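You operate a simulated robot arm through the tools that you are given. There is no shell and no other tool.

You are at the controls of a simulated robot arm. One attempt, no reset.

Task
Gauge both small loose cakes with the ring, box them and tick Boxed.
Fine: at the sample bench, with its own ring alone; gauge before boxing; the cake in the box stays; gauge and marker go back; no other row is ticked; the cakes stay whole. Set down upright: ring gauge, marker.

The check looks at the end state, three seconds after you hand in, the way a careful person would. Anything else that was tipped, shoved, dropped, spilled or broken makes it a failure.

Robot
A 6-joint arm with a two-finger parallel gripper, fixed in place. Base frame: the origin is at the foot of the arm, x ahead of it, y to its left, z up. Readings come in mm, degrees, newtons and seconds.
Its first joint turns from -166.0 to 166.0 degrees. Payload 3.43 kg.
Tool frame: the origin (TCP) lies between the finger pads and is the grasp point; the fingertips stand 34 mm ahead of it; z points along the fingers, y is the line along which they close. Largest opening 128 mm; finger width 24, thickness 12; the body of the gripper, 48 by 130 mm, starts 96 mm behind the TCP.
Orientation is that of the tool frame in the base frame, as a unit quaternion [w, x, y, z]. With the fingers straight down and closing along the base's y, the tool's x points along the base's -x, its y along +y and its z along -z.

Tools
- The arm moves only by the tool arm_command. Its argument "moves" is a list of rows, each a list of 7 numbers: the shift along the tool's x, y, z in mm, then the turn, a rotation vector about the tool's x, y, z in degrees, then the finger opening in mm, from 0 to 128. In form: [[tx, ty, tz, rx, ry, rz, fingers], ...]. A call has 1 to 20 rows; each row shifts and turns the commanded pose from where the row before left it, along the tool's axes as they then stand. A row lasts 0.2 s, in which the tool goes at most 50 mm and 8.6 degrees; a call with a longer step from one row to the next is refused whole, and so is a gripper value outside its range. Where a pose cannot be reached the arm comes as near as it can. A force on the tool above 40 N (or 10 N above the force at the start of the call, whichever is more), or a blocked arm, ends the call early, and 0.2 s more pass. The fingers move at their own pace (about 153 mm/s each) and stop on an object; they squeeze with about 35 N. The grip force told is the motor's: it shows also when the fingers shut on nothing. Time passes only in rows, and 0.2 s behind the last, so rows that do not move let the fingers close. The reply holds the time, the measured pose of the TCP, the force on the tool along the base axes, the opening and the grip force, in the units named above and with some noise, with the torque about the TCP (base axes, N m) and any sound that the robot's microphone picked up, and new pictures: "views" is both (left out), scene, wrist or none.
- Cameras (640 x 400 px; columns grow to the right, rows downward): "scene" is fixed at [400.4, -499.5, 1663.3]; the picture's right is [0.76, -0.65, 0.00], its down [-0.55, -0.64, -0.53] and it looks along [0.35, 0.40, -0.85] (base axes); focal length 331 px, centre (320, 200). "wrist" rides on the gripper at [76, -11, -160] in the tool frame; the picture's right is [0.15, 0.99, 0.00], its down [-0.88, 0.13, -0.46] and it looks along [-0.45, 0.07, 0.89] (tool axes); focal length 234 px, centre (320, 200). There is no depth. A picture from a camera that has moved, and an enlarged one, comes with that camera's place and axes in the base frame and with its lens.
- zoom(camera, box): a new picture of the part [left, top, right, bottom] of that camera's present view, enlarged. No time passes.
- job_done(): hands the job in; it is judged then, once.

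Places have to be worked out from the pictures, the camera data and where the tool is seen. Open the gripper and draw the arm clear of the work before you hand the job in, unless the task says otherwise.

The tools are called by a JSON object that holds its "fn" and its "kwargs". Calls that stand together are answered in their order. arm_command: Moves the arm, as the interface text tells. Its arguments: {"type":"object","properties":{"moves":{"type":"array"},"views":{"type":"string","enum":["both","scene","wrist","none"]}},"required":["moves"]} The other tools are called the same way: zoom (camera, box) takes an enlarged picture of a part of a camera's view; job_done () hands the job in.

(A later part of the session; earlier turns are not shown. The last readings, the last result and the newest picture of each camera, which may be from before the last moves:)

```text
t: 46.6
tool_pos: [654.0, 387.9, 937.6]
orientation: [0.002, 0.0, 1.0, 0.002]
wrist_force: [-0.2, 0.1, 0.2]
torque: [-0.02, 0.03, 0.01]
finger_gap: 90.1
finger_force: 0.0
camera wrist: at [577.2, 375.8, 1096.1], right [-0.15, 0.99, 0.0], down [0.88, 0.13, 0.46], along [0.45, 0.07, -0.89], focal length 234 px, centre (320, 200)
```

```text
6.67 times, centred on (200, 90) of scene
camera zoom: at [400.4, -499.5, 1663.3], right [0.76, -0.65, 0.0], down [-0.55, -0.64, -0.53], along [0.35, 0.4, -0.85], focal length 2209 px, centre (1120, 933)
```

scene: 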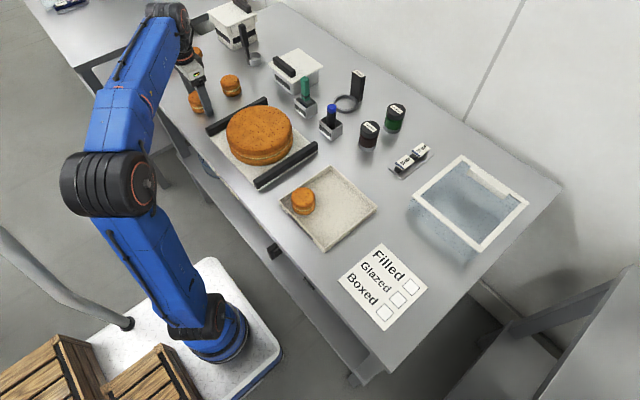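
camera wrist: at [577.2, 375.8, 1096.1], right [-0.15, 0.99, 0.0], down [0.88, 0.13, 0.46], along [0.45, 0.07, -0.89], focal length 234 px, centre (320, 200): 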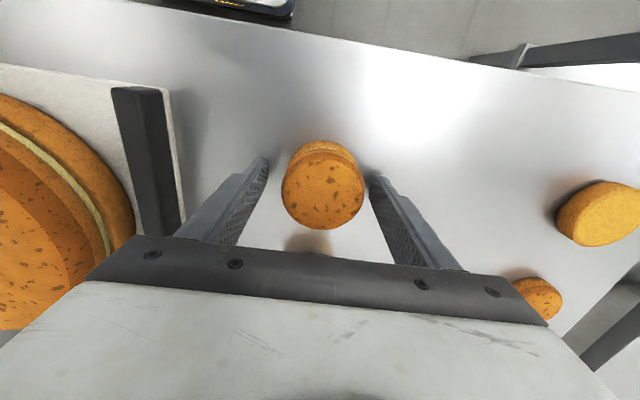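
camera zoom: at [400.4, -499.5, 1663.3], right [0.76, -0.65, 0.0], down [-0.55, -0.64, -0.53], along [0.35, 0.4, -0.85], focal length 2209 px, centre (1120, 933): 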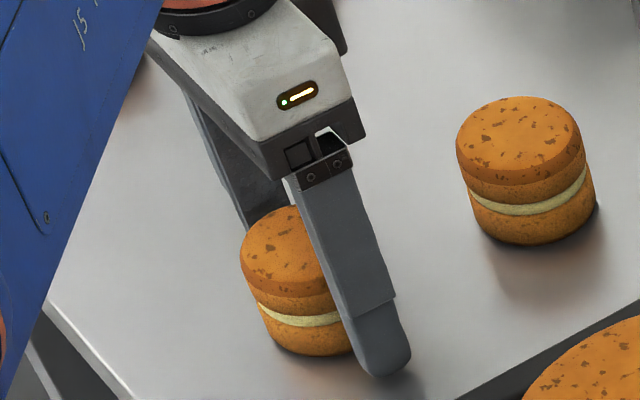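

Fingers straddle cake A. I'll close slowly to just around its diameter and read the grip force.

{"fn": "arm_command", "kwargs": {"moves": [[0, 0, 0, 0, 0, 0, 76], [0, 0, 0, 0, 0, 0, 68], [0, 0, 0, 0, 0, 0, 64], [0, 0, 0, 0, 0, 0, 62], [0, 0, 0, 0, 0, 0, 61], [0, 0, 0, 0, 0, 0, 61]], "views": "wrist"}}

```text
t: 48.0
tool_pos: [652.9, 387.5, 937.7]
orientation: [0.002, 0.0, 1.0, 0.002]
wrist_force: [0.2, 0.7, 0.8]
torque: [0.0, 0.04, 0.0]
finger_gap: 62.2
finger_force: 0.9
camera wrist: at [577.2, 375.9, 1096.2], right [-0.15, 0.99, 0.0], down [0.88, 0.13, 0.46], along [0.45, 0.07, -0.89], focal length 234 px, centre (320, 200)
```

wrist: 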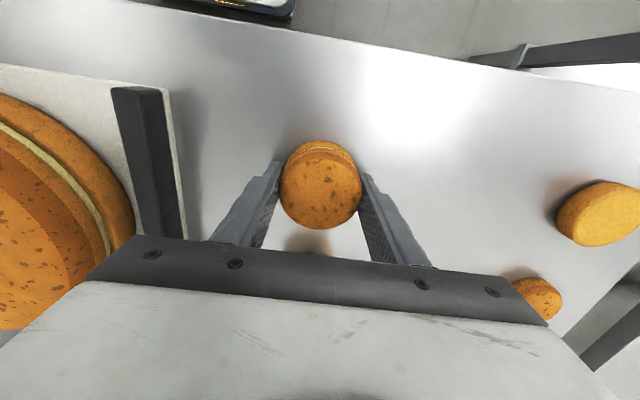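

The grip scales gently with the command (62.2 mm gap, 0.9 N at 61). I'll command 52 for a light but secure grip of several newtons.

{"fn": "arm_command", "kwargs": {"moves": [[0, 0, 0, 0, 0, 0, 57], [0, 0, 0, 0, 0, 0, 52], [0, 0, 0, 0, 0, 0, 52]], "views": "none"}}

```text
t: 48.8
tool_pos: [653.4, 387.5, 938.0]
orientation: [0.003, 0.0, 1.0, 0.002]
wrist_force: [-1.0, 0.4, 0.7]
torque: [-0.05, 0.02, 0.0]
finger_gap: 61.4
finger_force: 10.6
```

Grip is 10.6 N. I'll lift slowly by 25 mm and check that the cake comes along whole.

{"fn": "arm_command", "kwargs": {"moves": [[0, 0, -3, 0, 0, 0, 52], [0, 0, -7, 0, 0, 0, 52], [0, 0, -15, 0, 0, 0, 52], [0, 0, 0, 0, 0, 0, 52]], "views": "both"}}

{"fn": "zoom", "kwargs": {"camera": "scene", "box": [170, 60, 230, 120]}}

```text
t: 49.8
tool_pos: [652.0, 388.6, 959.9]
orientation: [0.002, 0.0, 1.0, 0.001]
wrist_force: [0.3, -0.2, -1.1]
torque: [0.0, -0.01, -0.01]
finger_gap: 61.8
finger_force: 11.1
camera wrist: at [576.2, 376.6, 1120.2], right [-0.15, 0.99, 0.0], down [0.88, 0.13, 0.46], along [0.45, 0.07, -0.89], focal length 234 px, centre (320, 200)
```

scene: 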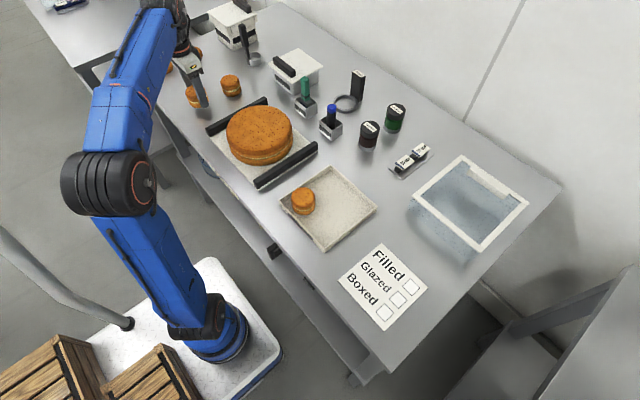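
wrist: 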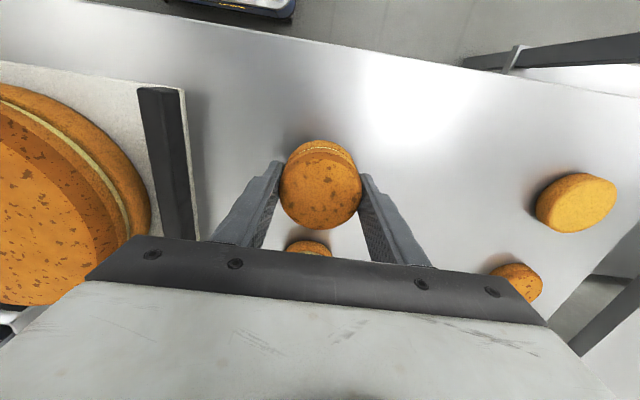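

```text
6.67 times, centred on (200, 90) of scene
camera zoom: at [400.4, -499.5, 1663.3], right [0.76, -0.65, 0.0], down [-0.55, -0.64, -0.53], along [0.35, 0.4, -0.85], focal length 2209 px, centre (1120, 933)
```

zoom: 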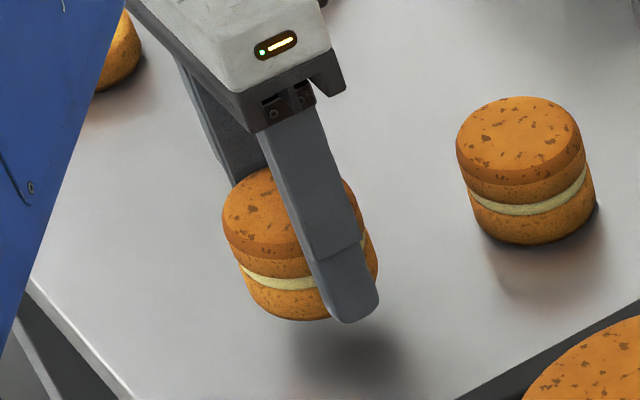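

Cake A is held whole. I'll raise it to z≈1100 and carry it across to above the tray.

{"fn": "arm_command", "kwargs": {"moves": [[0, 0, -35, 0, 0, 0, 52], [0, 0, -35, 0, 0, 0, 52], [0, 0, -35, 0, 0, 0, 52], [0, 0, -35, 0, 0, 0, 52], [-4.5, -41.4, 0, 0, 0, 0, 52], [-4.5, -41.4, 0, 0, 0, 0, 52], [-4.5, -41.4, 0, 0, 0, 0, 52], [-4.5, -41.4, 0, 0, 0, 0, 52], [-4.5, -41.4, 0, 0, 0, 0, 52], [-4.5, -41.4, 0, 0, 0, 0, 52], [-4.5, -41.4, 0, 0, 0, 0, 52], [-4.5, -41.4, 0, 0, 0, 0, 52], [-4.5, -41.4, 0, 0, 0, 0, 52], [-4.5, -41.4, 0, 0, 0, 0, 52], [-4.5, -41.4, 0, 0, 0, 0, 52], [-4.5, -41.4, 0, 0, 0, 0, 52], [-4.5, -41.4, 0, 0, 0, 0, 52], [0, 0, 0, 0, 0, 0, 52], [0, 0, 0, 0, 0, 0, 52]], "views": "both"}}

{"fn": "zoom", "kwargs": {"camera": "wrist", "box": [180, 20, 480, 240]}}

```text
t: 53.8
tool_pos: [713.3, -151.4, 1098.5]
orientation: [0.001, -0.001, 1.0, 0.001]
wrist_force: [-0.4, 0.1, -0.8]
torque: [-0.01, 0.0, -0.01]
finger_gap: 61.4
finger_force: 10.6
camera wrist: at [637.0, -163.7, 1258.7], right [-0.15, 0.99, 0.0], down [0.88, 0.13, 0.46], along [0.45, 0.07, -0.89], focal length 234 px, centre (320, 200)
```

scene: 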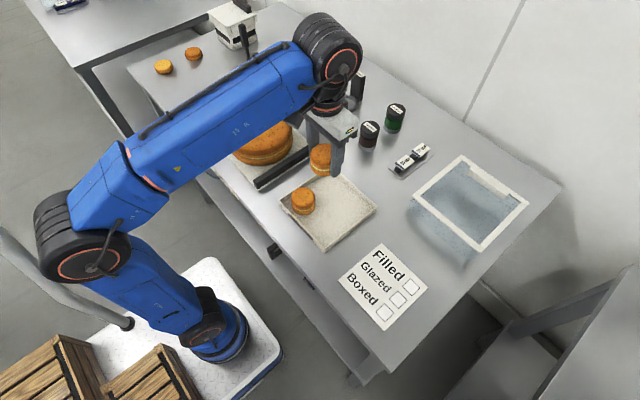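
wrist: 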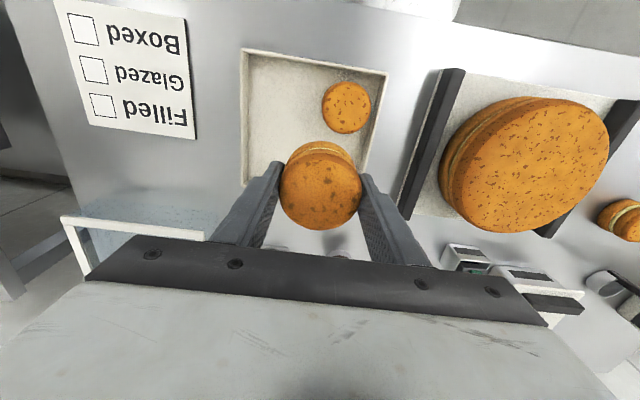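

```text
1.82 times, centred on (330, 130) of wrist
camera zoom: at [637.0, -163.7, 1258.7], right [-0.15, 0.99, 0.0], down [0.88, 0.13, 0.46], along [0.45, 0.07, -0.89], focal length 426 px, centre (302, 327)
```

zoom: 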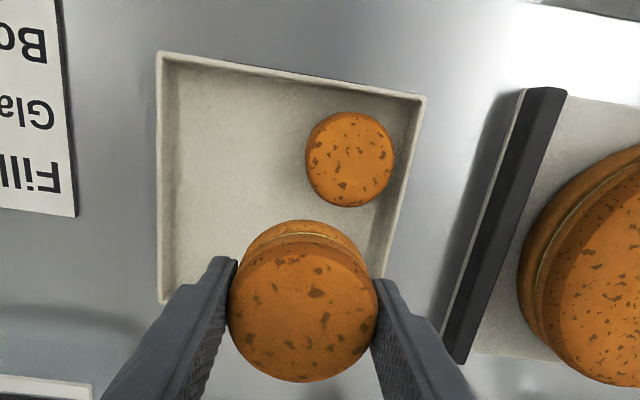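

The tray spans x 616–808, y −266…−76, with the existing cake at (662,−125). I'll set cake A at about (758,−148): first above it and down to ~20 mm over the floor.

{"fn": "arm_command", "kwargs": {"moves": [[-22.3, 1.7, 0, 0, 0, 0, 52], [-22.4, 1.7, 0, 0, 0, 0, 52], [0, 0, 30, 0, 0, 0, 52], [0, 0, 35, 0, 0, 0, 52], [0, 0, 35, 0, 0, 0, 52], [0, 0, 25, 0, 0, 0, 52], [0, 0, 8, 0, 0, 0, 52], [0, 0, 0, 0, 0, 0, 52]], "views": "both"}}

{"fn": "zoom", "kwargs": {"camera": "scene", "box": [270, 130, 390, 250]}}

```text
t: 55.6
tool_pos: [755.4, -145.6, 966.5]
orientation: [0.002, 0.0, 1.0, 0.002]
wrist_force: [0.2, 0.3, -0.7]
torque: [0.01, 0.01, -0.01]
finger_gap: 61.7
finger_force: 11.1
camera wrist: at [678.8, -157.1, 1125.6], right [-0.15, 0.99, 0.0], down [0.88, 0.13, 0.46], along [0.45, 0.07, -0.89], focal length 234 px, centre (320, 200)
```

scene: 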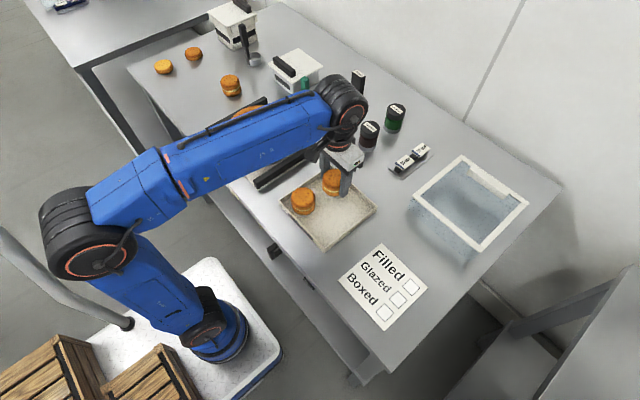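
wrist: 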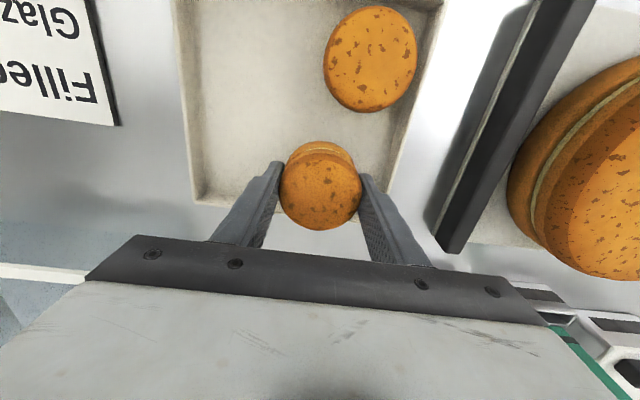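

```text
3.33 times, centred on (330, 190) of scene
camera zoom: at [400.4, -499.5, 1663.3], right [0.76, -0.65, 0.0], down [-0.55, -0.64, -0.53], along [0.35, 0.4, -0.85], focal length 1104 px, centre (287, 233)
```

zoom: 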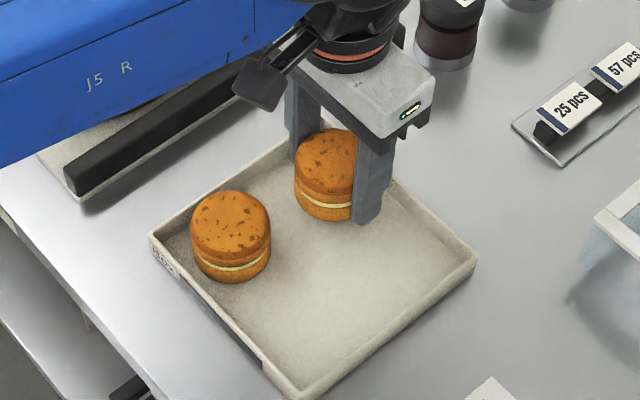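

Cake A is over its spot with clear margins. I'll lower 19 mm, then probe down in small steps until contact.

{"fn": "arm_command", "kwargs": {"moves": [[0, 0, 8, 0, 0, 0, 52], [0, 0, 6, 0, 0, 0, 52], [0, 0, 4, 0, 0, 0, 52], [0, 0, 0, 0, 0, 0, 52]], "views": "none"}}

{"fn": "zoom", "kwargs": {"camera": "scene", "box": [300, 150, 380, 230]}}

```text
t: 56.6
tool_pos: [755.7, -147.7, 946.6]
orientation: [0.002, 0.0, 1.0, 0.003]
wrist_force: [0.8, 0.4, -1.3]
torque: [-0.02, -0.02, 0.04]
finger_gap: 61.7
finger_force: 10.8
```

```text
5.00 times, centred on (340, 190) of scene
camera zoom: at [400.4, -499.5, 1663.3], right [0.76, -0.65, 0.0], down [-0.55, -0.64, -0.53], along [0.35, 0.4, -0.85], focal length 1657 px, centre (220, 250)
```

zoom: 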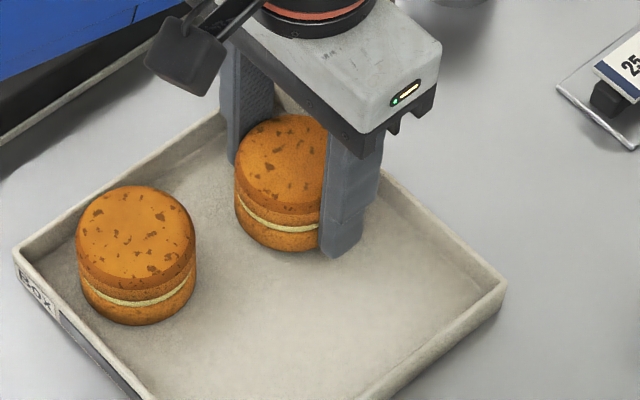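

Very near the floor now. Stepping down 2 mm at a time.

{"fn": "arm_command", "kwargs": {"moves": [[0, 0, 1, 0, 0, 0, 52], [0, 0, 1, 0, 0, 0, 52], [0, 0, 0, 0, 0, 0, 52]], "views": "none"}}

```text
t: 57.4
tool_pos: [755.6, -146.1, 945.2]
orientation: [0.001, 0.0, 1.0, 0.001]
wrist_force: [-0.5, -0.1, -0.6]
torque: [-0.01, 0.04, 0.01]
finger_gap: 61.4
finger_force: 10.5
```

No contact yet; another 1.5 mm.

{"fn": "arm_command", "kwargs": {"moves": [[0, 0, 0.75, 0, 0, 0, 52], [0, 0, 0.75, 0, 0, 0, 52], [0, 0, 0, 0, 0, 0, 52]], "views": "none"}}

```text
t: 58.2
tool_pos: [754.6, -145.7, 944.6]
orientation: [0.001, 0.0, 1.0, 0.002]
wrist_force: [0.4, 0.1, -1.1]
torque: [-0.04, 0.01, 0.0]
finger_gap: 61.4
finger_force: 10.9
```

Still no contact (z≈944); another 1.5 mm.

{"fn": "arm_command", "kwargs": {"moves": [[0, 0, 0.75, 0, 0, 0, 52], [0, 0, 0.75, 0, 0, 0, 52], [0, 0, 0, 0, 0, 0, 52]], "views": "none"}}

{"fn": "zoom", "kwargs": {"camera": "scene", "box": [300, 150, 380, 230]}}

```text
t: 59.0
tool_pos: [754.3, -146.8, 943.7]
orientation: [0.001, -0.001, 1.0, 0.003]
wrist_force: [0.0, 0.4, -1.1]
torque: [0.0, 0.0, 0.0]
finger_gap: 61.7
finger_force: 11.0
```

```text
5.00 times, centred on (340, 190) of scene
camera zoom: at [400.4, -499.5, 1663.3], right [0.76, -0.65, 0.0], down [-0.55, -0.64, -0.53], along [0.35, 0.4, -0.85], focal length 1657 px, centre (220, 250)
```

zoom: 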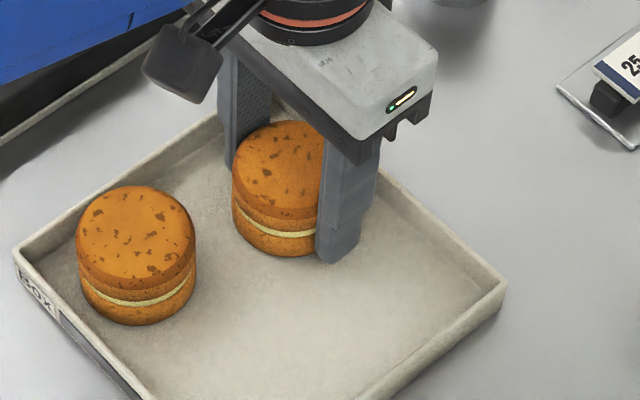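

Shadow is closing but no contact yet. Another 2 mm.

{"fn": "arm_command", "kwargs": {"moves": [[0, 0, 0.7, 0, 0, 0, 52], [0, 0, 0.7, 0, 0, 0, 52], [0, 0, 0.6, 0, 0, 0, 52], [0, 0, 0, 0, 0, 0, 52]], "views": "none"}}

```text
t: 60.0
tool_pos: [755.0, -145.6, 941.9]
orientation: [0.001, 0.0, 1.0, 0.002]
wrist_force: [-1.1, -0.5, 2.1]
torque: [-0.05, -0.01, 0.01]
finger_gap: 61.6
finger_force: 11.2
```

Contact felt (+3 N) at z≈941.7. Opening gently to 76 mm and lifting straight up.

{"fn": "arm_command", "kwargs": {"moves": [[0, 0, 0, 0, 0, 0, 60], [0, 0, 0, 0, 0, 0, 66], [0, 0, 0, 0, 0, 0, 76], [0, 0, 0, 0, 0, 0, 76], [0, 0, -10, 0, 0, 0, 76], [0, 0, -25, 0, 0, 0, 76], [0, 0, -40, 0, 0, 0, 76], [0, 0, -40, 0, 0, 0, 76], [0, 0, -40, 0, 0, 0, 76], [0, 0, 0, 0, 0, 0, 76]], "views": "both"}}

{"fn": "zoom", "kwargs": {"camera": "scene", "box": [270, 140, 390, 255]}}

```text
t: 62.2
tool_pos: [756.1, -143.2, 1095.4]
orientation: [0.001, 0.0, 1.0, 0.002]
wrist_force: [0.6, -0.2, -0.1]
torque: [-0.04, 0.0, -0.01]
finger_gap: 76.2
finger_force: 0.1
camera wrist: at [680.5, -155.9, 1254.5], right [-0.15, 0.99, 0.0], down [0.88, 0.13, 0.46], along [0.45, 0.07, -0.89], focal length 234 px, centre (320, 200)
```

scene: 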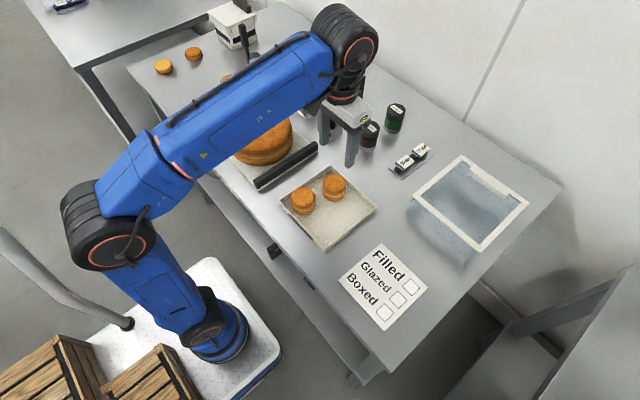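
wrist: 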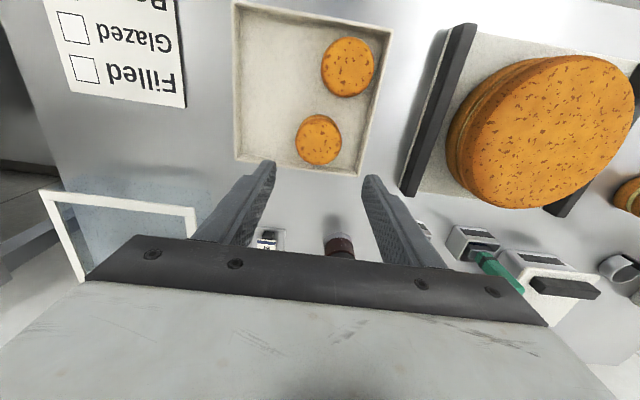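

```text
3.48 times, centred on (330, 198) of scene
camera zoom: at [400.4, -499.5, 1663.3], right [0.76, -0.65, 0.0], down [-0.55, -0.64, -0.53], along [0.35, 0.4, -0.85], focal length 1153 px, centre (285, 209)
```

zoom: 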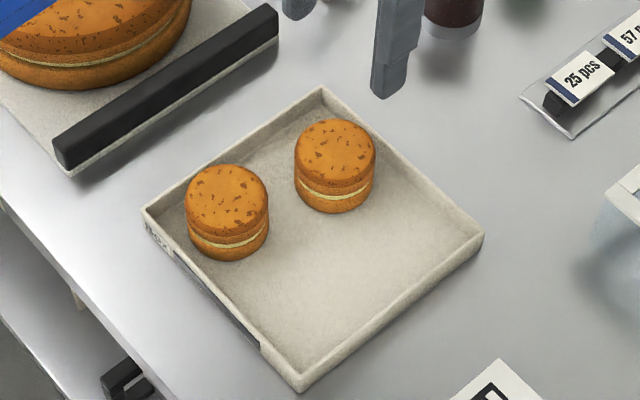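

Cake A is in the box, upright. Now I'll go to cake B (≈(772.5,390)).

{"fn": "arm_command", "kwargs": {"moves": [[-1.3, 41, 0, 0, 0, 0, 90], [-1.3, 41, 0, 0, 0, 0, 90], [-1.3, 41, 0, 0, 0, 0, 90], [-1.3, 41, 0, 0, 0, 0, 90], [-1.3, 41, 0, 0, 0, 0, 90], [-1.3, 41, 0, 0, 0, 0, 90], [-1.3, 41, 0, 0, 0, 0, 90], [-1.3, 41, 0, 0, 0, 0, 90], [-1.3, 41, 0, 0, 0, 0, 90], [-1.3, 41, 0, 0, 0, 0, 90], [-1.3, 41, 0, 0, 0, 0, 90], [-1.3, 41, 0, 0, 0, 0, 90], [-1.3, 41, 0, 0, 0, 0, 90], [0, 0, 0, 0, 0, 0, 90], [0, 0, 0, 0, 0, 0, 90]], "views": "both"}}

{"fn": "zoom", "kwargs": {"camera": "wrist", "box": [240, 80, 400, 220]}}

```text
t: 65.4
tool_pos: [771.1, 385.0, 1101.2]
orientation: [0.001, 0.0, 1.0, 0.002]
wrist_force: [0.4, -0.3, 1.7]
torque: [0.0, -0.01, -0.02]
finger_gap: 90.0
finger_force: 0.1
camera wrist: at [693.7, 372.3, 1260.0], right [-0.15, 0.99, 0.0], down [0.88, 0.13, 0.46], along [0.45, 0.07, -0.89], focal length 234 px, centre (320, 200)
```

scene: 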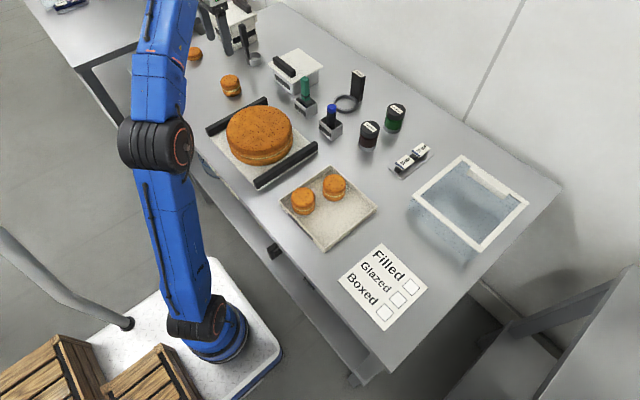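
wrist: 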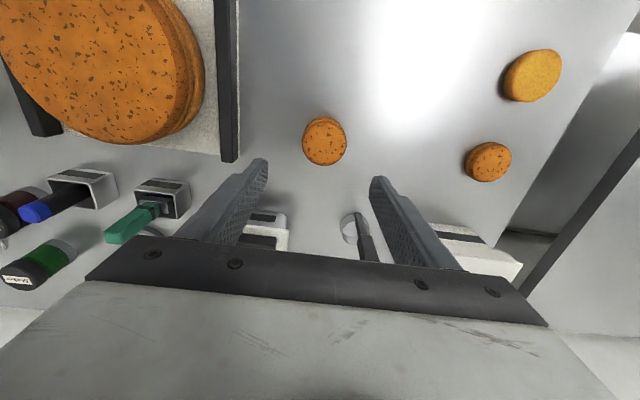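

```text
2.86 times, centred on (320, 150) of wrist
camera zoom: at [693.7, 372.3, 1260.0], right [-0.15, 0.99, 0.0], down [0.88, 0.13, 0.46], along [0.45, 0.07, -0.89], focal length 669 px, centre (320, 343)
```

zoom: 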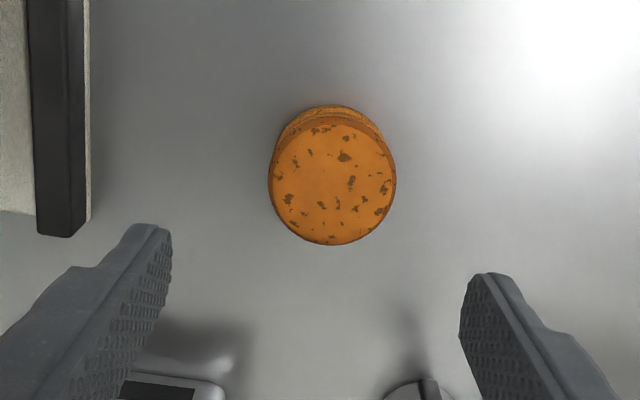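

Cake B is at about (771.5,390.5). I'll shift +5.5 mm in y, descend most of the way and check.

{"fn": "arm_command", "kwargs": {"moves": [[0, 5.5, 20, 0, 0, 0, 90], [0, 0, 40, 0, 0, 0, 90], [0, 0, 40, 0, 0, 0, 90], [0, 0, 15, 0, 0, 0, 90], [0, 0, 0, 0, 0, 0, 90], [0, 0, 0, 0, 0, 0, 90]], "views": "both"}}

{"fn": "zoom", "kwargs": {"camera": "wrist", "box": [220, 90, 420, 240]}}

```text
t: 66.8
tool_pos: [771.1, 392.2, 983.7]
orientation: [0.001, 0.0, 1.0, 0.002]
wrist_force: [-0.4, -1.0, -0.1]
torque: [-0.03, -0.01, -0.03]
finger_gap: 90.1
finger_force: 0.0
camera wrist: at [695.7, 379.9, 1143.5], right [-0.15, 0.99, 0.0], down [0.88, 0.13, 0.46], along [0.45, 0.07, -0.89], focal length 234 px, centre (320, 200)
```

scene: 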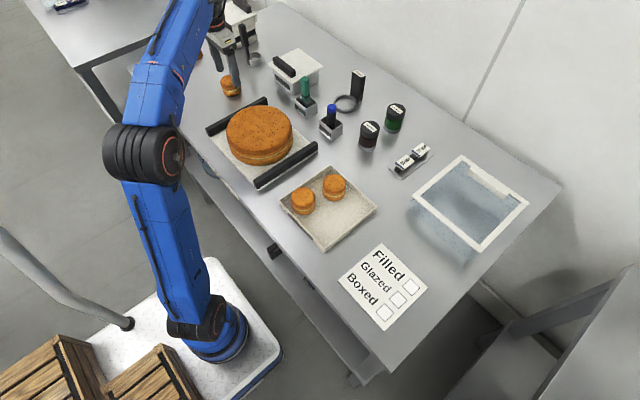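
wrist: 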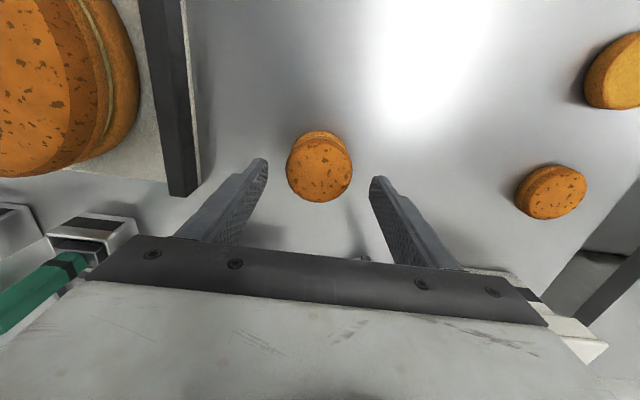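

```text
2.67 times, centred on (320, 165) of wrist
camera zoom: at [695.7, 379.9, 1143.5], right [-0.15, 0.99, 0.0], down [0.88, 0.13, 0.46], along [0.45, 0.07, -0.89], focal length 624 px, centre (320, 293)
```

zoom: 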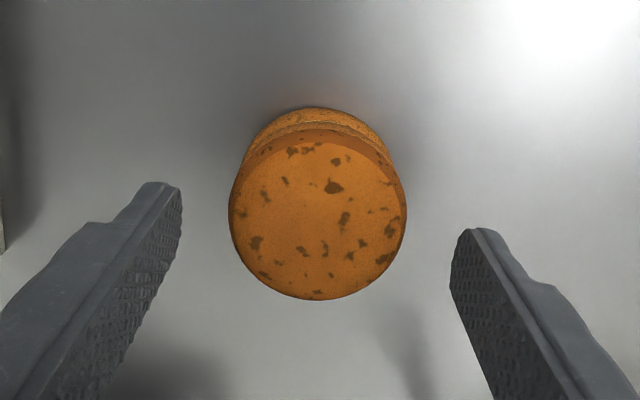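

Centred within about 1.5 mm. I'll shift +1.5 in x and descend to z≈937.5.

{"fn": "arm_command", "kwargs": {"moves": [[-1.5, 0, 10, 0, 0, 0, 90], [0, 0, 14, 0, 0, 0, 90], [0, 0, 14, 0, 0, 0, 90], [0, 0, 8, 0, 0, 0, 90], [0, 0, 0, 0, 0, 0, 90]], "views": "wrist"}}

```text
t: 68.0
tool_pos: [773.4, 390.5, 938.3]
orientation: [0.002, 0.0, 1.0, 0.004]
wrist_force: [0.4, -0.5, 0.7]
torque: [0.05, 0.0, -0.03]
finger_gap: 90.3
finger_force: 0.1
camera wrist: at [697.8, 379.8, 1098.2], right [-0.15, 0.99, 0.0], down [0.88, 0.13, 0.46], along [0.45, 0.07, -0.89], focal length 234 px, centre (320, 200)
```

wrist: 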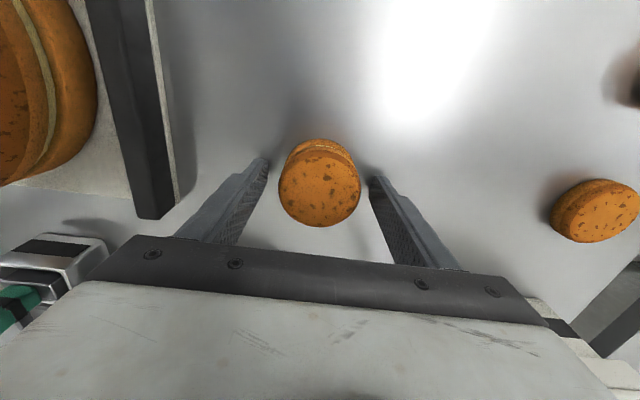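

Well centred at z=938. Closing gently to the same light grip and lifting a little.

{"fn": "arm_command", "kwargs": {"moves": [[0, 0, 0, 0, 0, 0, 76], [0, 0, 0, 0, 0, 0, 68], [0, 0, 0, 0, 0, 0, 63], [0, 0, 0, 0, 0, 0, 60], [0, 0, 0, 0, 0, 0, 56], [0, 0, 0, 0, 0, 0, 52], [0, 0, 0, 0, 0, 0, 52], [0, 0, -3, 0, 0, 0, 52], [0, 0, -7, 0, 0, 0, 52], [0, 0, -15, 0, 0, 0, 52], [0, 0, 0, 0, 0, 0, 52]], "views": "both"}}

{"fn": "zoom", "kwargs": {"camera": "scene", "box": [200, 40, 270, 110]}}

```text
t: 70.4
tool_pos: [775.8, 391.2, 962.4]
orientation: [0.001, 0.0, 1.0, 0.001]
wrist_force: [-1.1, -0.3, -1.1]
torque: [0.02, 0.0, 0.02]
finger_gap: 61.6
finger_force: 11.3
camera wrist: at [698.8, 379.4, 1121.6], right [-0.15, 0.99, 0.0], down [0.88, 0.13, 0.46], along [0.45, 0.07, -0.89], focal length 234 px, centre (320, 200)
```

scene: 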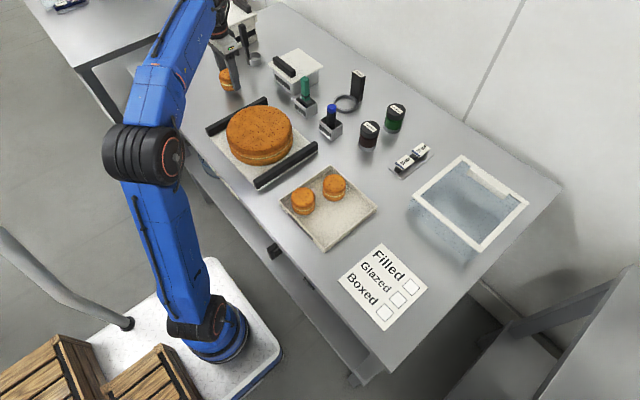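
wrist: 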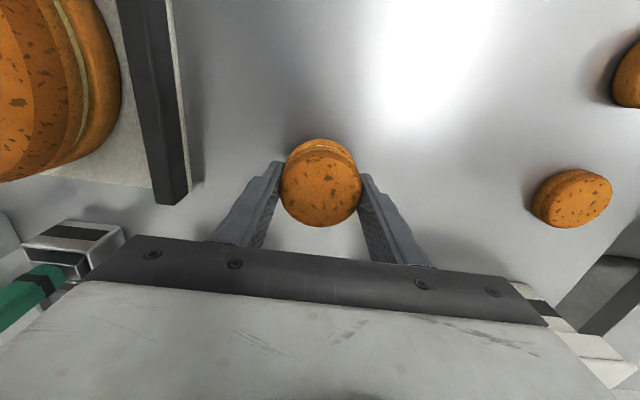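

```text
5.71 times, centred on (235, 75) of scene
camera zoom: at [400.4, -499.5, 1663.3], right [0.76, -0.65, 0.0], down [-0.55, -0.64, -0.53], along [0.35, 0.4, -0.85], focal length 1894 px, centre (806, 914)
```

zoom: 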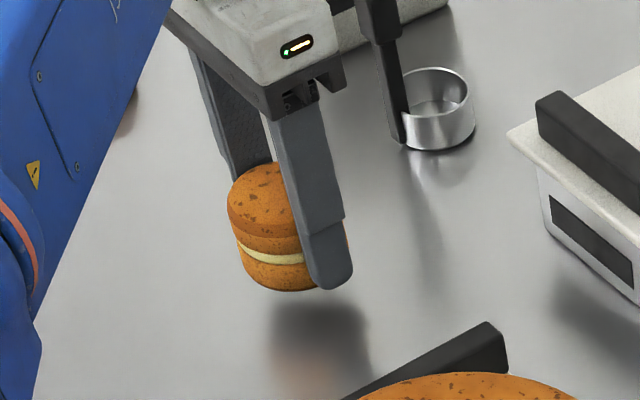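

Cake B is held whole. Raise and carry to above the tray at about (703,−206).

{"fn": "arm_command", "kwargs": {"moves": [[0, 0, -34.5, 0, 0, 0, 52], [0, 0, -34.5, 0, 0, 0, 52], [0, 0, -34.5, 0, 0, 0, 52], [0, 0, -34.5, 0, 0, 0, 52], [5.07, -42.64, 0, 0, 0, 0, 52], [5.07, -42.64, 0, 0, 0, 0, 52], [5.07, -42.64, 0, 0, 0, 0, 52], [5.07, -42.64, 0, 0, 0, 0, 52], [5.07, -42.64, 0, 0, 0, 0, 52], [5.07, -42.64, 0, 0, 0, 0, 52], [5.07, -42.64, 0, 0, 0, 0, 52], [5.07, -42.64, 0, 0, 0, 0, 52], [5.07, -42.64, 0, 0, 0, 0, 52], [5.07, -42.64, 0, 0, 0, 0, 52], [5.07, -42.64, 0, 0, 0, 0, 52], [5.07, -42.64, 0, 0, 0, 0, 52], [5.07, -42.64, 0, 0, 0, 0, 52], [5.07, -42.64, 0, 0, 0, 0, 52], [0, 0, 0, 0, 0, 0, 52], [0, 0, 0, 0, 0, 0, 52]], "views": "both"}}

{"fn": "zoom", "kwargs": {"camera": "wrist", "box": [200, 20, 460, 240]}}

```text
t: 74.6
tool_pos: [700.5, -207.3, 1098.9]
orientation: [0.002, 0.0, 1.0, 0.002]
wrist_force: [-0.4, 0.8, -1.1]
torque: [0.04, -0.03, 0.01]
finger_gap: 61.7
finger_force: 10.4
camera wrist: at [625.4, -218.0, 1256.7], right [-0.15, 0.99, 0.0], down [0.88, 0.13, 0.46], along [0.45, 0.07, -0.89], focal length 234 px, centre (320, 200)
```

scene: 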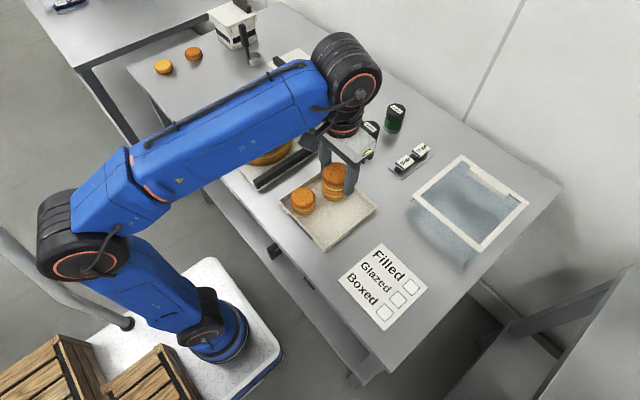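
wrist: 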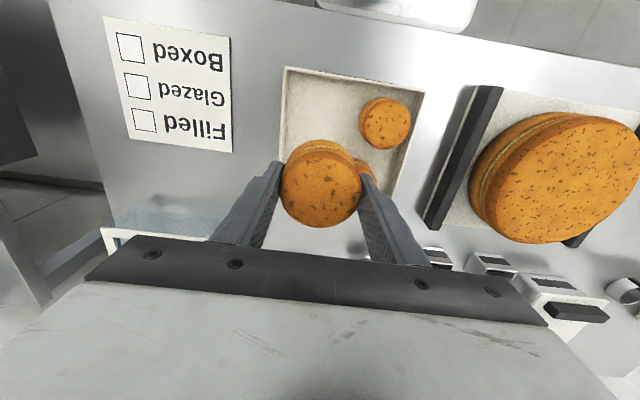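

```text
1.82 times, centred on (330, 130) of wrist
camera zoom: at [625.4, -218.0, 1256.7], right [-0.15, 0.99, 0.0], down [0.88, 0.13, 0.46], along [0.45, 0.07, -0.89], focal length 426 px, centre (302, 327)
```

zoom: 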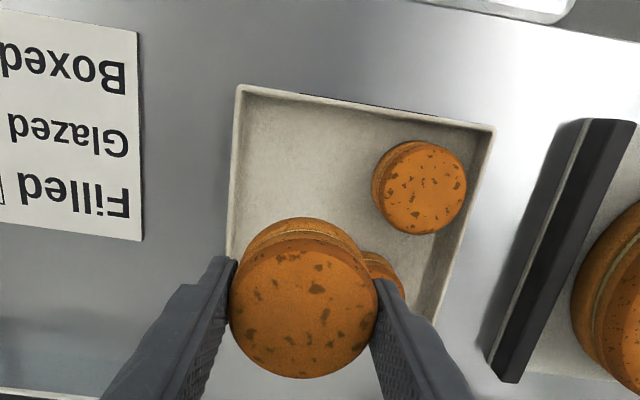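

Tray geometry confirmed. I'll nudge (+2.5,+2) and descend to ~24 mm above the floor, then check clearances.

{"fn": "arm_command", "kwargs": {"moves": [[-2.5, 2, 20, 0, 0, 0, 52], [0, 0, 35, 0, 0, 0, 52], [0, 0, 35, 0, 0, 0, 52], [0, 0, 30, 0, 0, 0, 52], [0, 0, 12, 0, 0, 0, 52], [0, 0, 0, 0, 0, 0, 52], [0, 0, 0, 0, 0, 0, 52]], "views": "both"}}

{"fn": "zoom", "kwargs": {"camera": "scene", "box": [270, 140, 390, 255]}}

{"fn": "zoom", "kwargs": {"camera": "wrist", "box": [160, 60, 480, 260]}}

```text
t: 76.2
tool_pos: [705.6, -200.7, 966.2]
orientation: [0.003, 0.0, 1.0, 0.002]
wrist_force: [0.2, -0.6, -0.3]
torque: [0.02, -0.02, -0.03]
finger_gap: 61.8
finger_force: 11.0
camera wrist: at [629.7, -214.2, 1124.7], right [-0.15, 0.99, 0.0], down [0.88, 0.13, 0.46], along [0.45, 0.07, -0.89], focal length 234 px, centre (320, 200)
```

scene: 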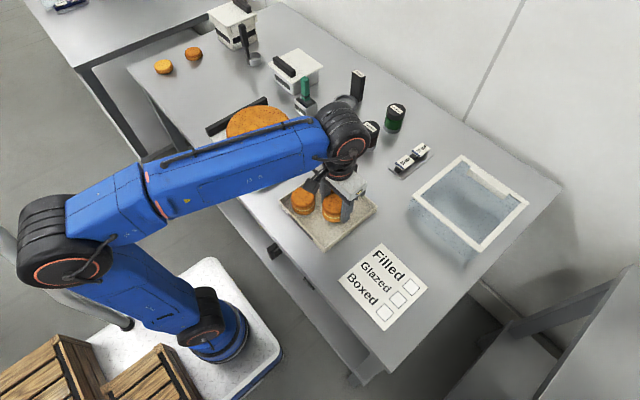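
wrist: 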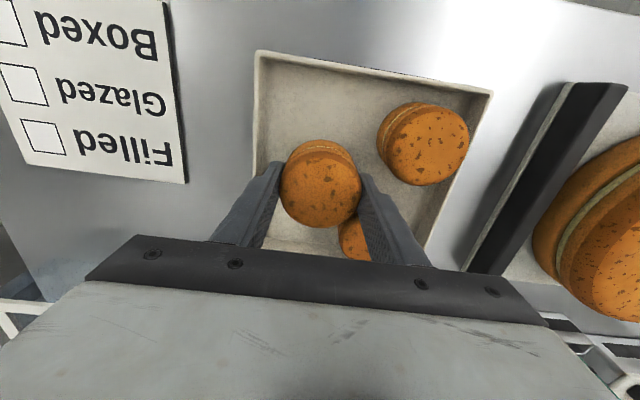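

```text
3.48 times, centred on (330, 198) of scene
camera zoom: at [400.4, -499.5, 1663.3], right [0.76, -0.65, 0.0], down [-0.55, -0.64, -0.53], along [0.35, 0.4, -0.85], focal length 1153 px, centre (285, 209)
```

zoom: 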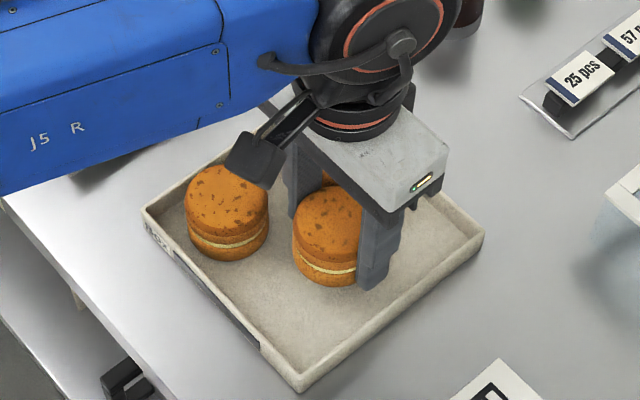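

```text
2.00 times, centred on (320, 160) of wrist
camera zoom: at [629.7, -214.2, 1124.7], right [-0.15, 0.99, 0.0], down [0.88, 0.13, 0.46], along [0.45, 0.07, -0.89], focal length 468 px, centre (320, 280)
```

zoom: 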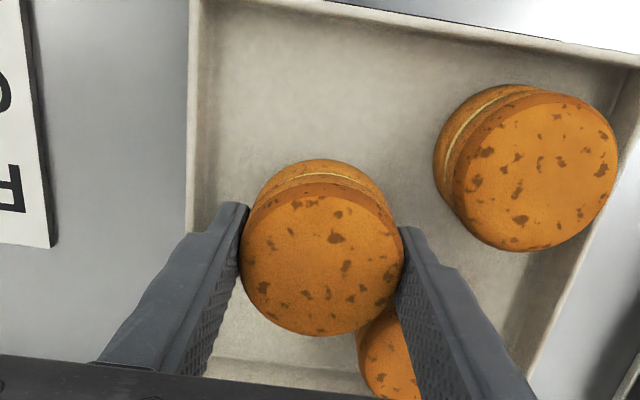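

The right finger is a bit close to cake A in the box, so I'll shift (−4.5,−3.5) before lowering, then go down to ~946.

{"fn": "arm_command", "kwargs": {"moves": [[4.5, -3.5, 0, 0, 0, 0, 52], [0, 0, 8, 0, 0, 0, 52], [0, 0, 7, 0, 0, 0, 52], [0, 0, 4, 0, 0, 0, 52], [0, 0, 1.5, 0, 0, 0, 52], [0, 0, 0, 0, 0, 0, 52], [0, 0, 0, 0, 0, 0, 52]], "views": "none"}}

{"fn": "zoom", "kwargs": {"camera": "scene", "box": [290, 150, 390, 250]}}

{"fn": "zoom", "kwargs": {"camera": "wrist", "box": [160, 60, 480, 260]}}

```text
t: 77.8
tool_pos: [700.3, -206.4, 946.1]
orientation: [0.002, 0.0, 1.0, 0.001]
wrist_force: [-0.3, 0.4, -1.6]
torque: [0.0, 0.0, -0.02]
finger_gap: 61.8
finger_force: 11.4
```

```text
4.00 times, centred on (340, 200) of scene
camera zoom: at [400.4, -499.5, 1663.3], right [0.76, -0.65, 0.0], down [-0.55, -0.64, -0.53], along [0.35, 0.4, -0.85], focal length 1326 px, centre (240, 200)
```

zoom: 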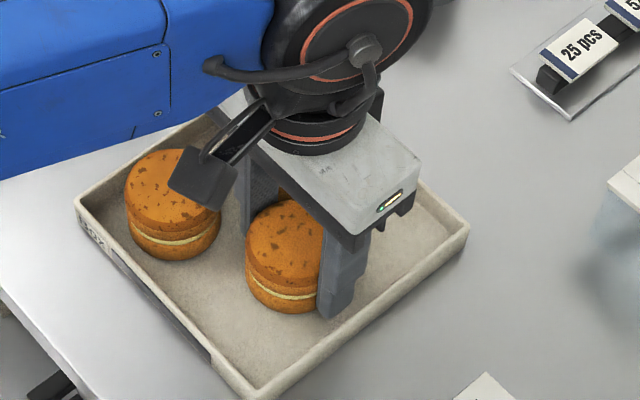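

```text
2.00 times, centred on (320, 160) of wrist
camera zoom: at [623.9, -217.9, 1105.0], right [-0.15, 0.99, 0.0], down [0.88, 0.13, 0.46], along [0.45, 0.07, -0.89], focal length 468 px, centre (320, 280)
```

zoom: 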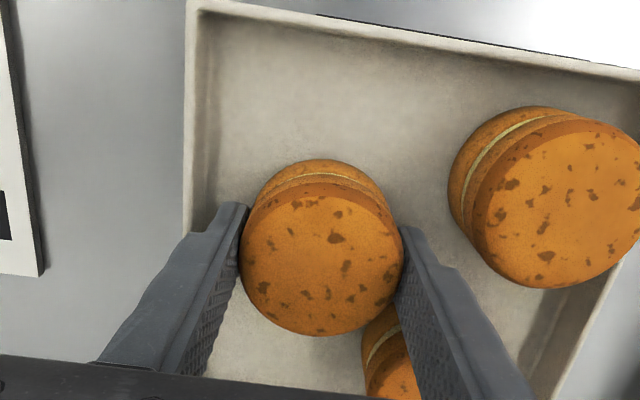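

Clearances look fine. Continue down in small steps toward contact near z≈942.

{"fn": "arm_command", "kwargs": {"moves": [[0, 0, 1, 0, 0, 0, 52], [0, 0, 1, 0, 0, 0, 52], [0, 0, 0.7, 0, 0, 0, 52], [0, 0, 0, 0, 0, 0, 52]], "views": "none"}}

```text
t: 78.8
tool_pos: [700.1, -205.6, 943.0]
orientation: [0.001, 0.0, 1.0, 0.002]
wrist_force: [0.1, -0.8, 8.7]
torque: [-0.14, 0.03, 0.0]
finger_gap: 61.5
finger_force: 10.9
```

Contact (8.7 N). I'll relieve slightly, open gently to 72 mm and lift straight up.

{"fn": "arm_command", "kwargs": {"moves": [[0, 0, -0.4, 0, 0, 0, 56], [0, 0, 0, 0, 0, 0, 62], [0, 0, 0, 0, 0, 0, 66], [0, 0, 0, 0, 0, 0, 71], [0, 0, 0, 0, 0, 0, 71], [0, 0, -10, 0, 0, 0, 71], [0, 0, -25, 0, 0, 0, 71], [0, 0, -40, 0, 0, 0, 71], [0, 0, -40, 0, 0, 0, 71], [0, 0, -40, 0, 0, 0, 71], [0, 0, 0, 0, 0, 0, 71]], "views": "both"}}

{"fn": "zoom", "kwargs": {"camera": "scene", "box": [270, 140, 390, 255]}}

```text
t: 81.2
tool_pos: [702.7, -202.0, 1099.6]
orientation: [0.002, 0.0, 1.0, 0.001]
wrist_force: [-0.5, 0.3, -0.1]
torque: [0.0, -0.01, 0.02]
finger_gap: 70.8
finger_force: 0.1
camera wrist: at [626.3, -214.4, 1259.2], right [-0.15, 0.99, 0.0], down [0.88, 0.13, 0.46], along [0.45, 0.07, -0.89], focal length 234 px, centre (320, 200)
```

scene: 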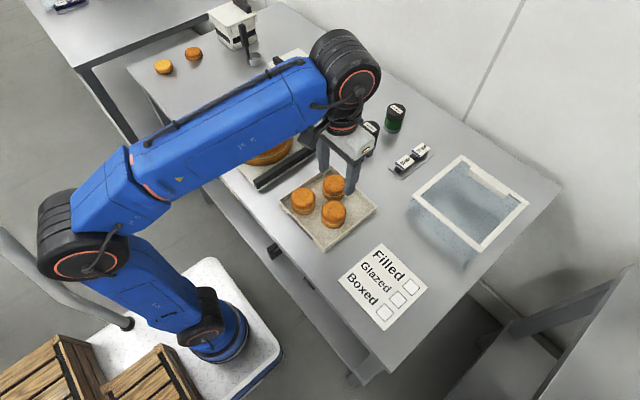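
wrist: 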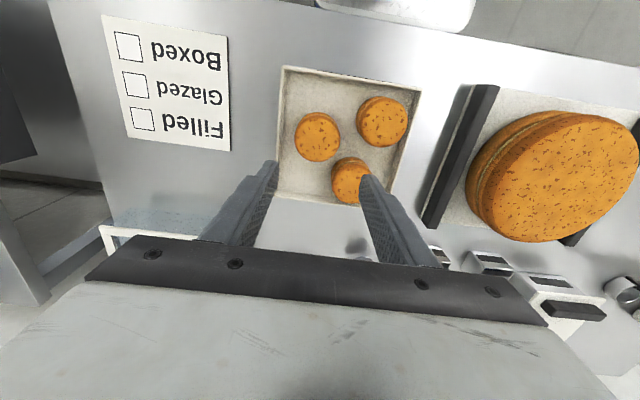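

```text
3.48 times, centred on (330, 198) of scene
camera zoom: at [400.4, -499.5, 1663.3], right [0.76, -0.65, 0.0], down [-0.55, -0.64, -0.53], along [0.35, 0.4, -0.85], focal length 1153 px, centre (285, 209)
```

zoom: 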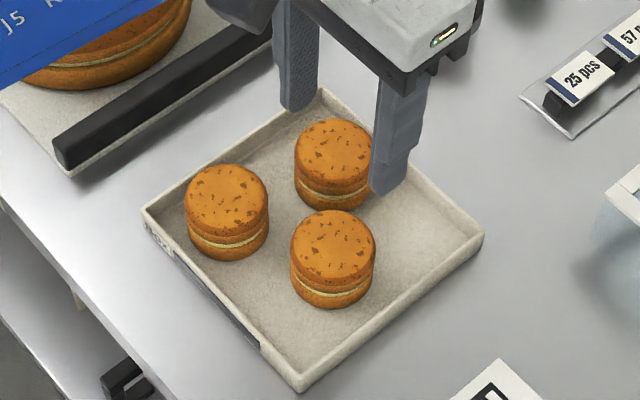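

All three cakes sit upright in the box. Now for the marker: I'll go over to its holder at about (900,30) for a close look.

{"fn": "arm_command", "kwargs": {"moves": [[-22.5, 34, -3, 0, 0, 0, 90], [-22.5, 34, -3, 0, 0, 0, 90], [-22.5, 34, -3, 0, 0, 0, 90], [-22.5, 34, -3, 0, 0, 0, 90], [-22.5, 34, -3, 0, 0, 0, 90], [-22.5, 34, -3, 0, 0, 0, 90], [-22.5, 34, -3, 0, 0, 0, 90], [0, 0, 0, 0, 0, 0, 90], [0, 0, 0, 0, 0, 0, 90]], "views": "both"}}

{"fn": "zoom", "kwargs": {"camera": "wrist", "box": [260, 110, 380, 220]}}

{"fn": "zoom", "kwargs": {"camera": "scene", "box": [305, 90, 355, 150]}}

```text
t: 83.2
tool_pos: [856.2, 28.2, 1118.5]
orientation: [0.002, 0.0, 1.0, 0.002]
wrist_force: [0.7, -0.2, -0.3]
torque: [-0.01, 0.02, -0.01]
finger_gap: 90.0
finger_force: 0.1
camera wrist: at [780.4, 16.6, 1277.7], right [-0.15, 0.99, 0.0], down [0.88, 0.13, 0.46], along [0.45, 0.07, -0.89], focal length 234 px, centre (320, 200)
```

scene: 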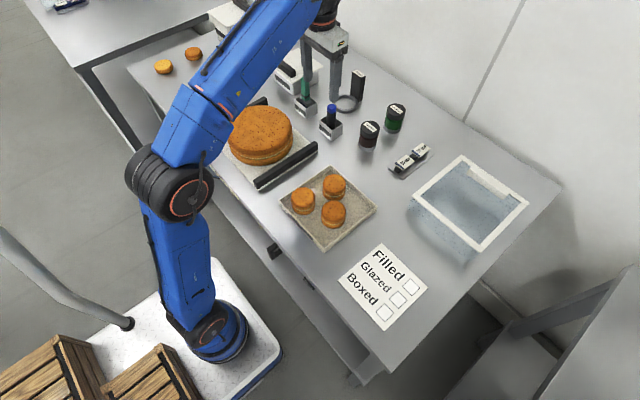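
wrist: 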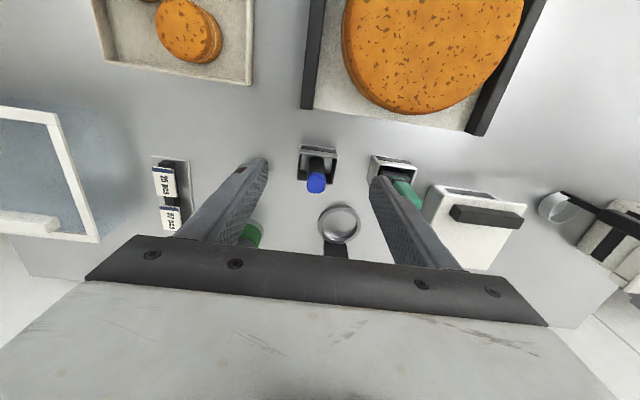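

```text
3.64 times, centred on (320, 165) of wrist
camera zoom: at [780.4, 16.6, 1277.7], right [-0.15, 0.99, 0.0], down [0.88, 0.13, 0.46], along [0.45, 0.07, -0.89], focal length 852 px, centre (320, 327)
```

zoom: 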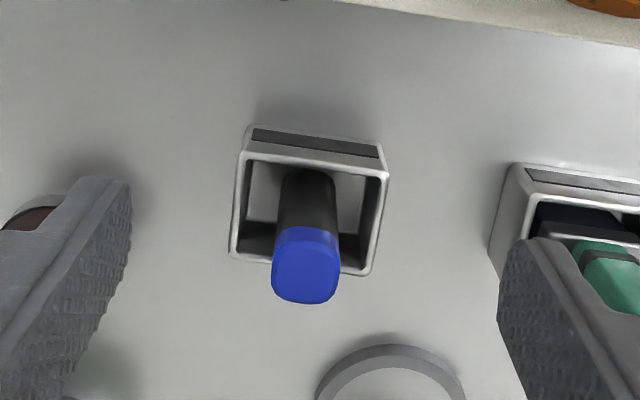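

```text
6.67 times, centred on (330, 120) of scene
camera zoom: at [400.4, -499.5, 1663.3], right [0.76, -0.65, 0.0], down [-0.55, -0.64, -0.53], along [0.35, 0.4, -0.85], focal length 2209 px, centre (253, 733)
```

zoom: 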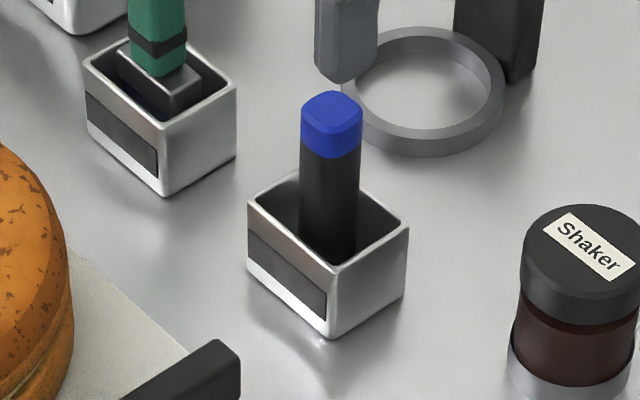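

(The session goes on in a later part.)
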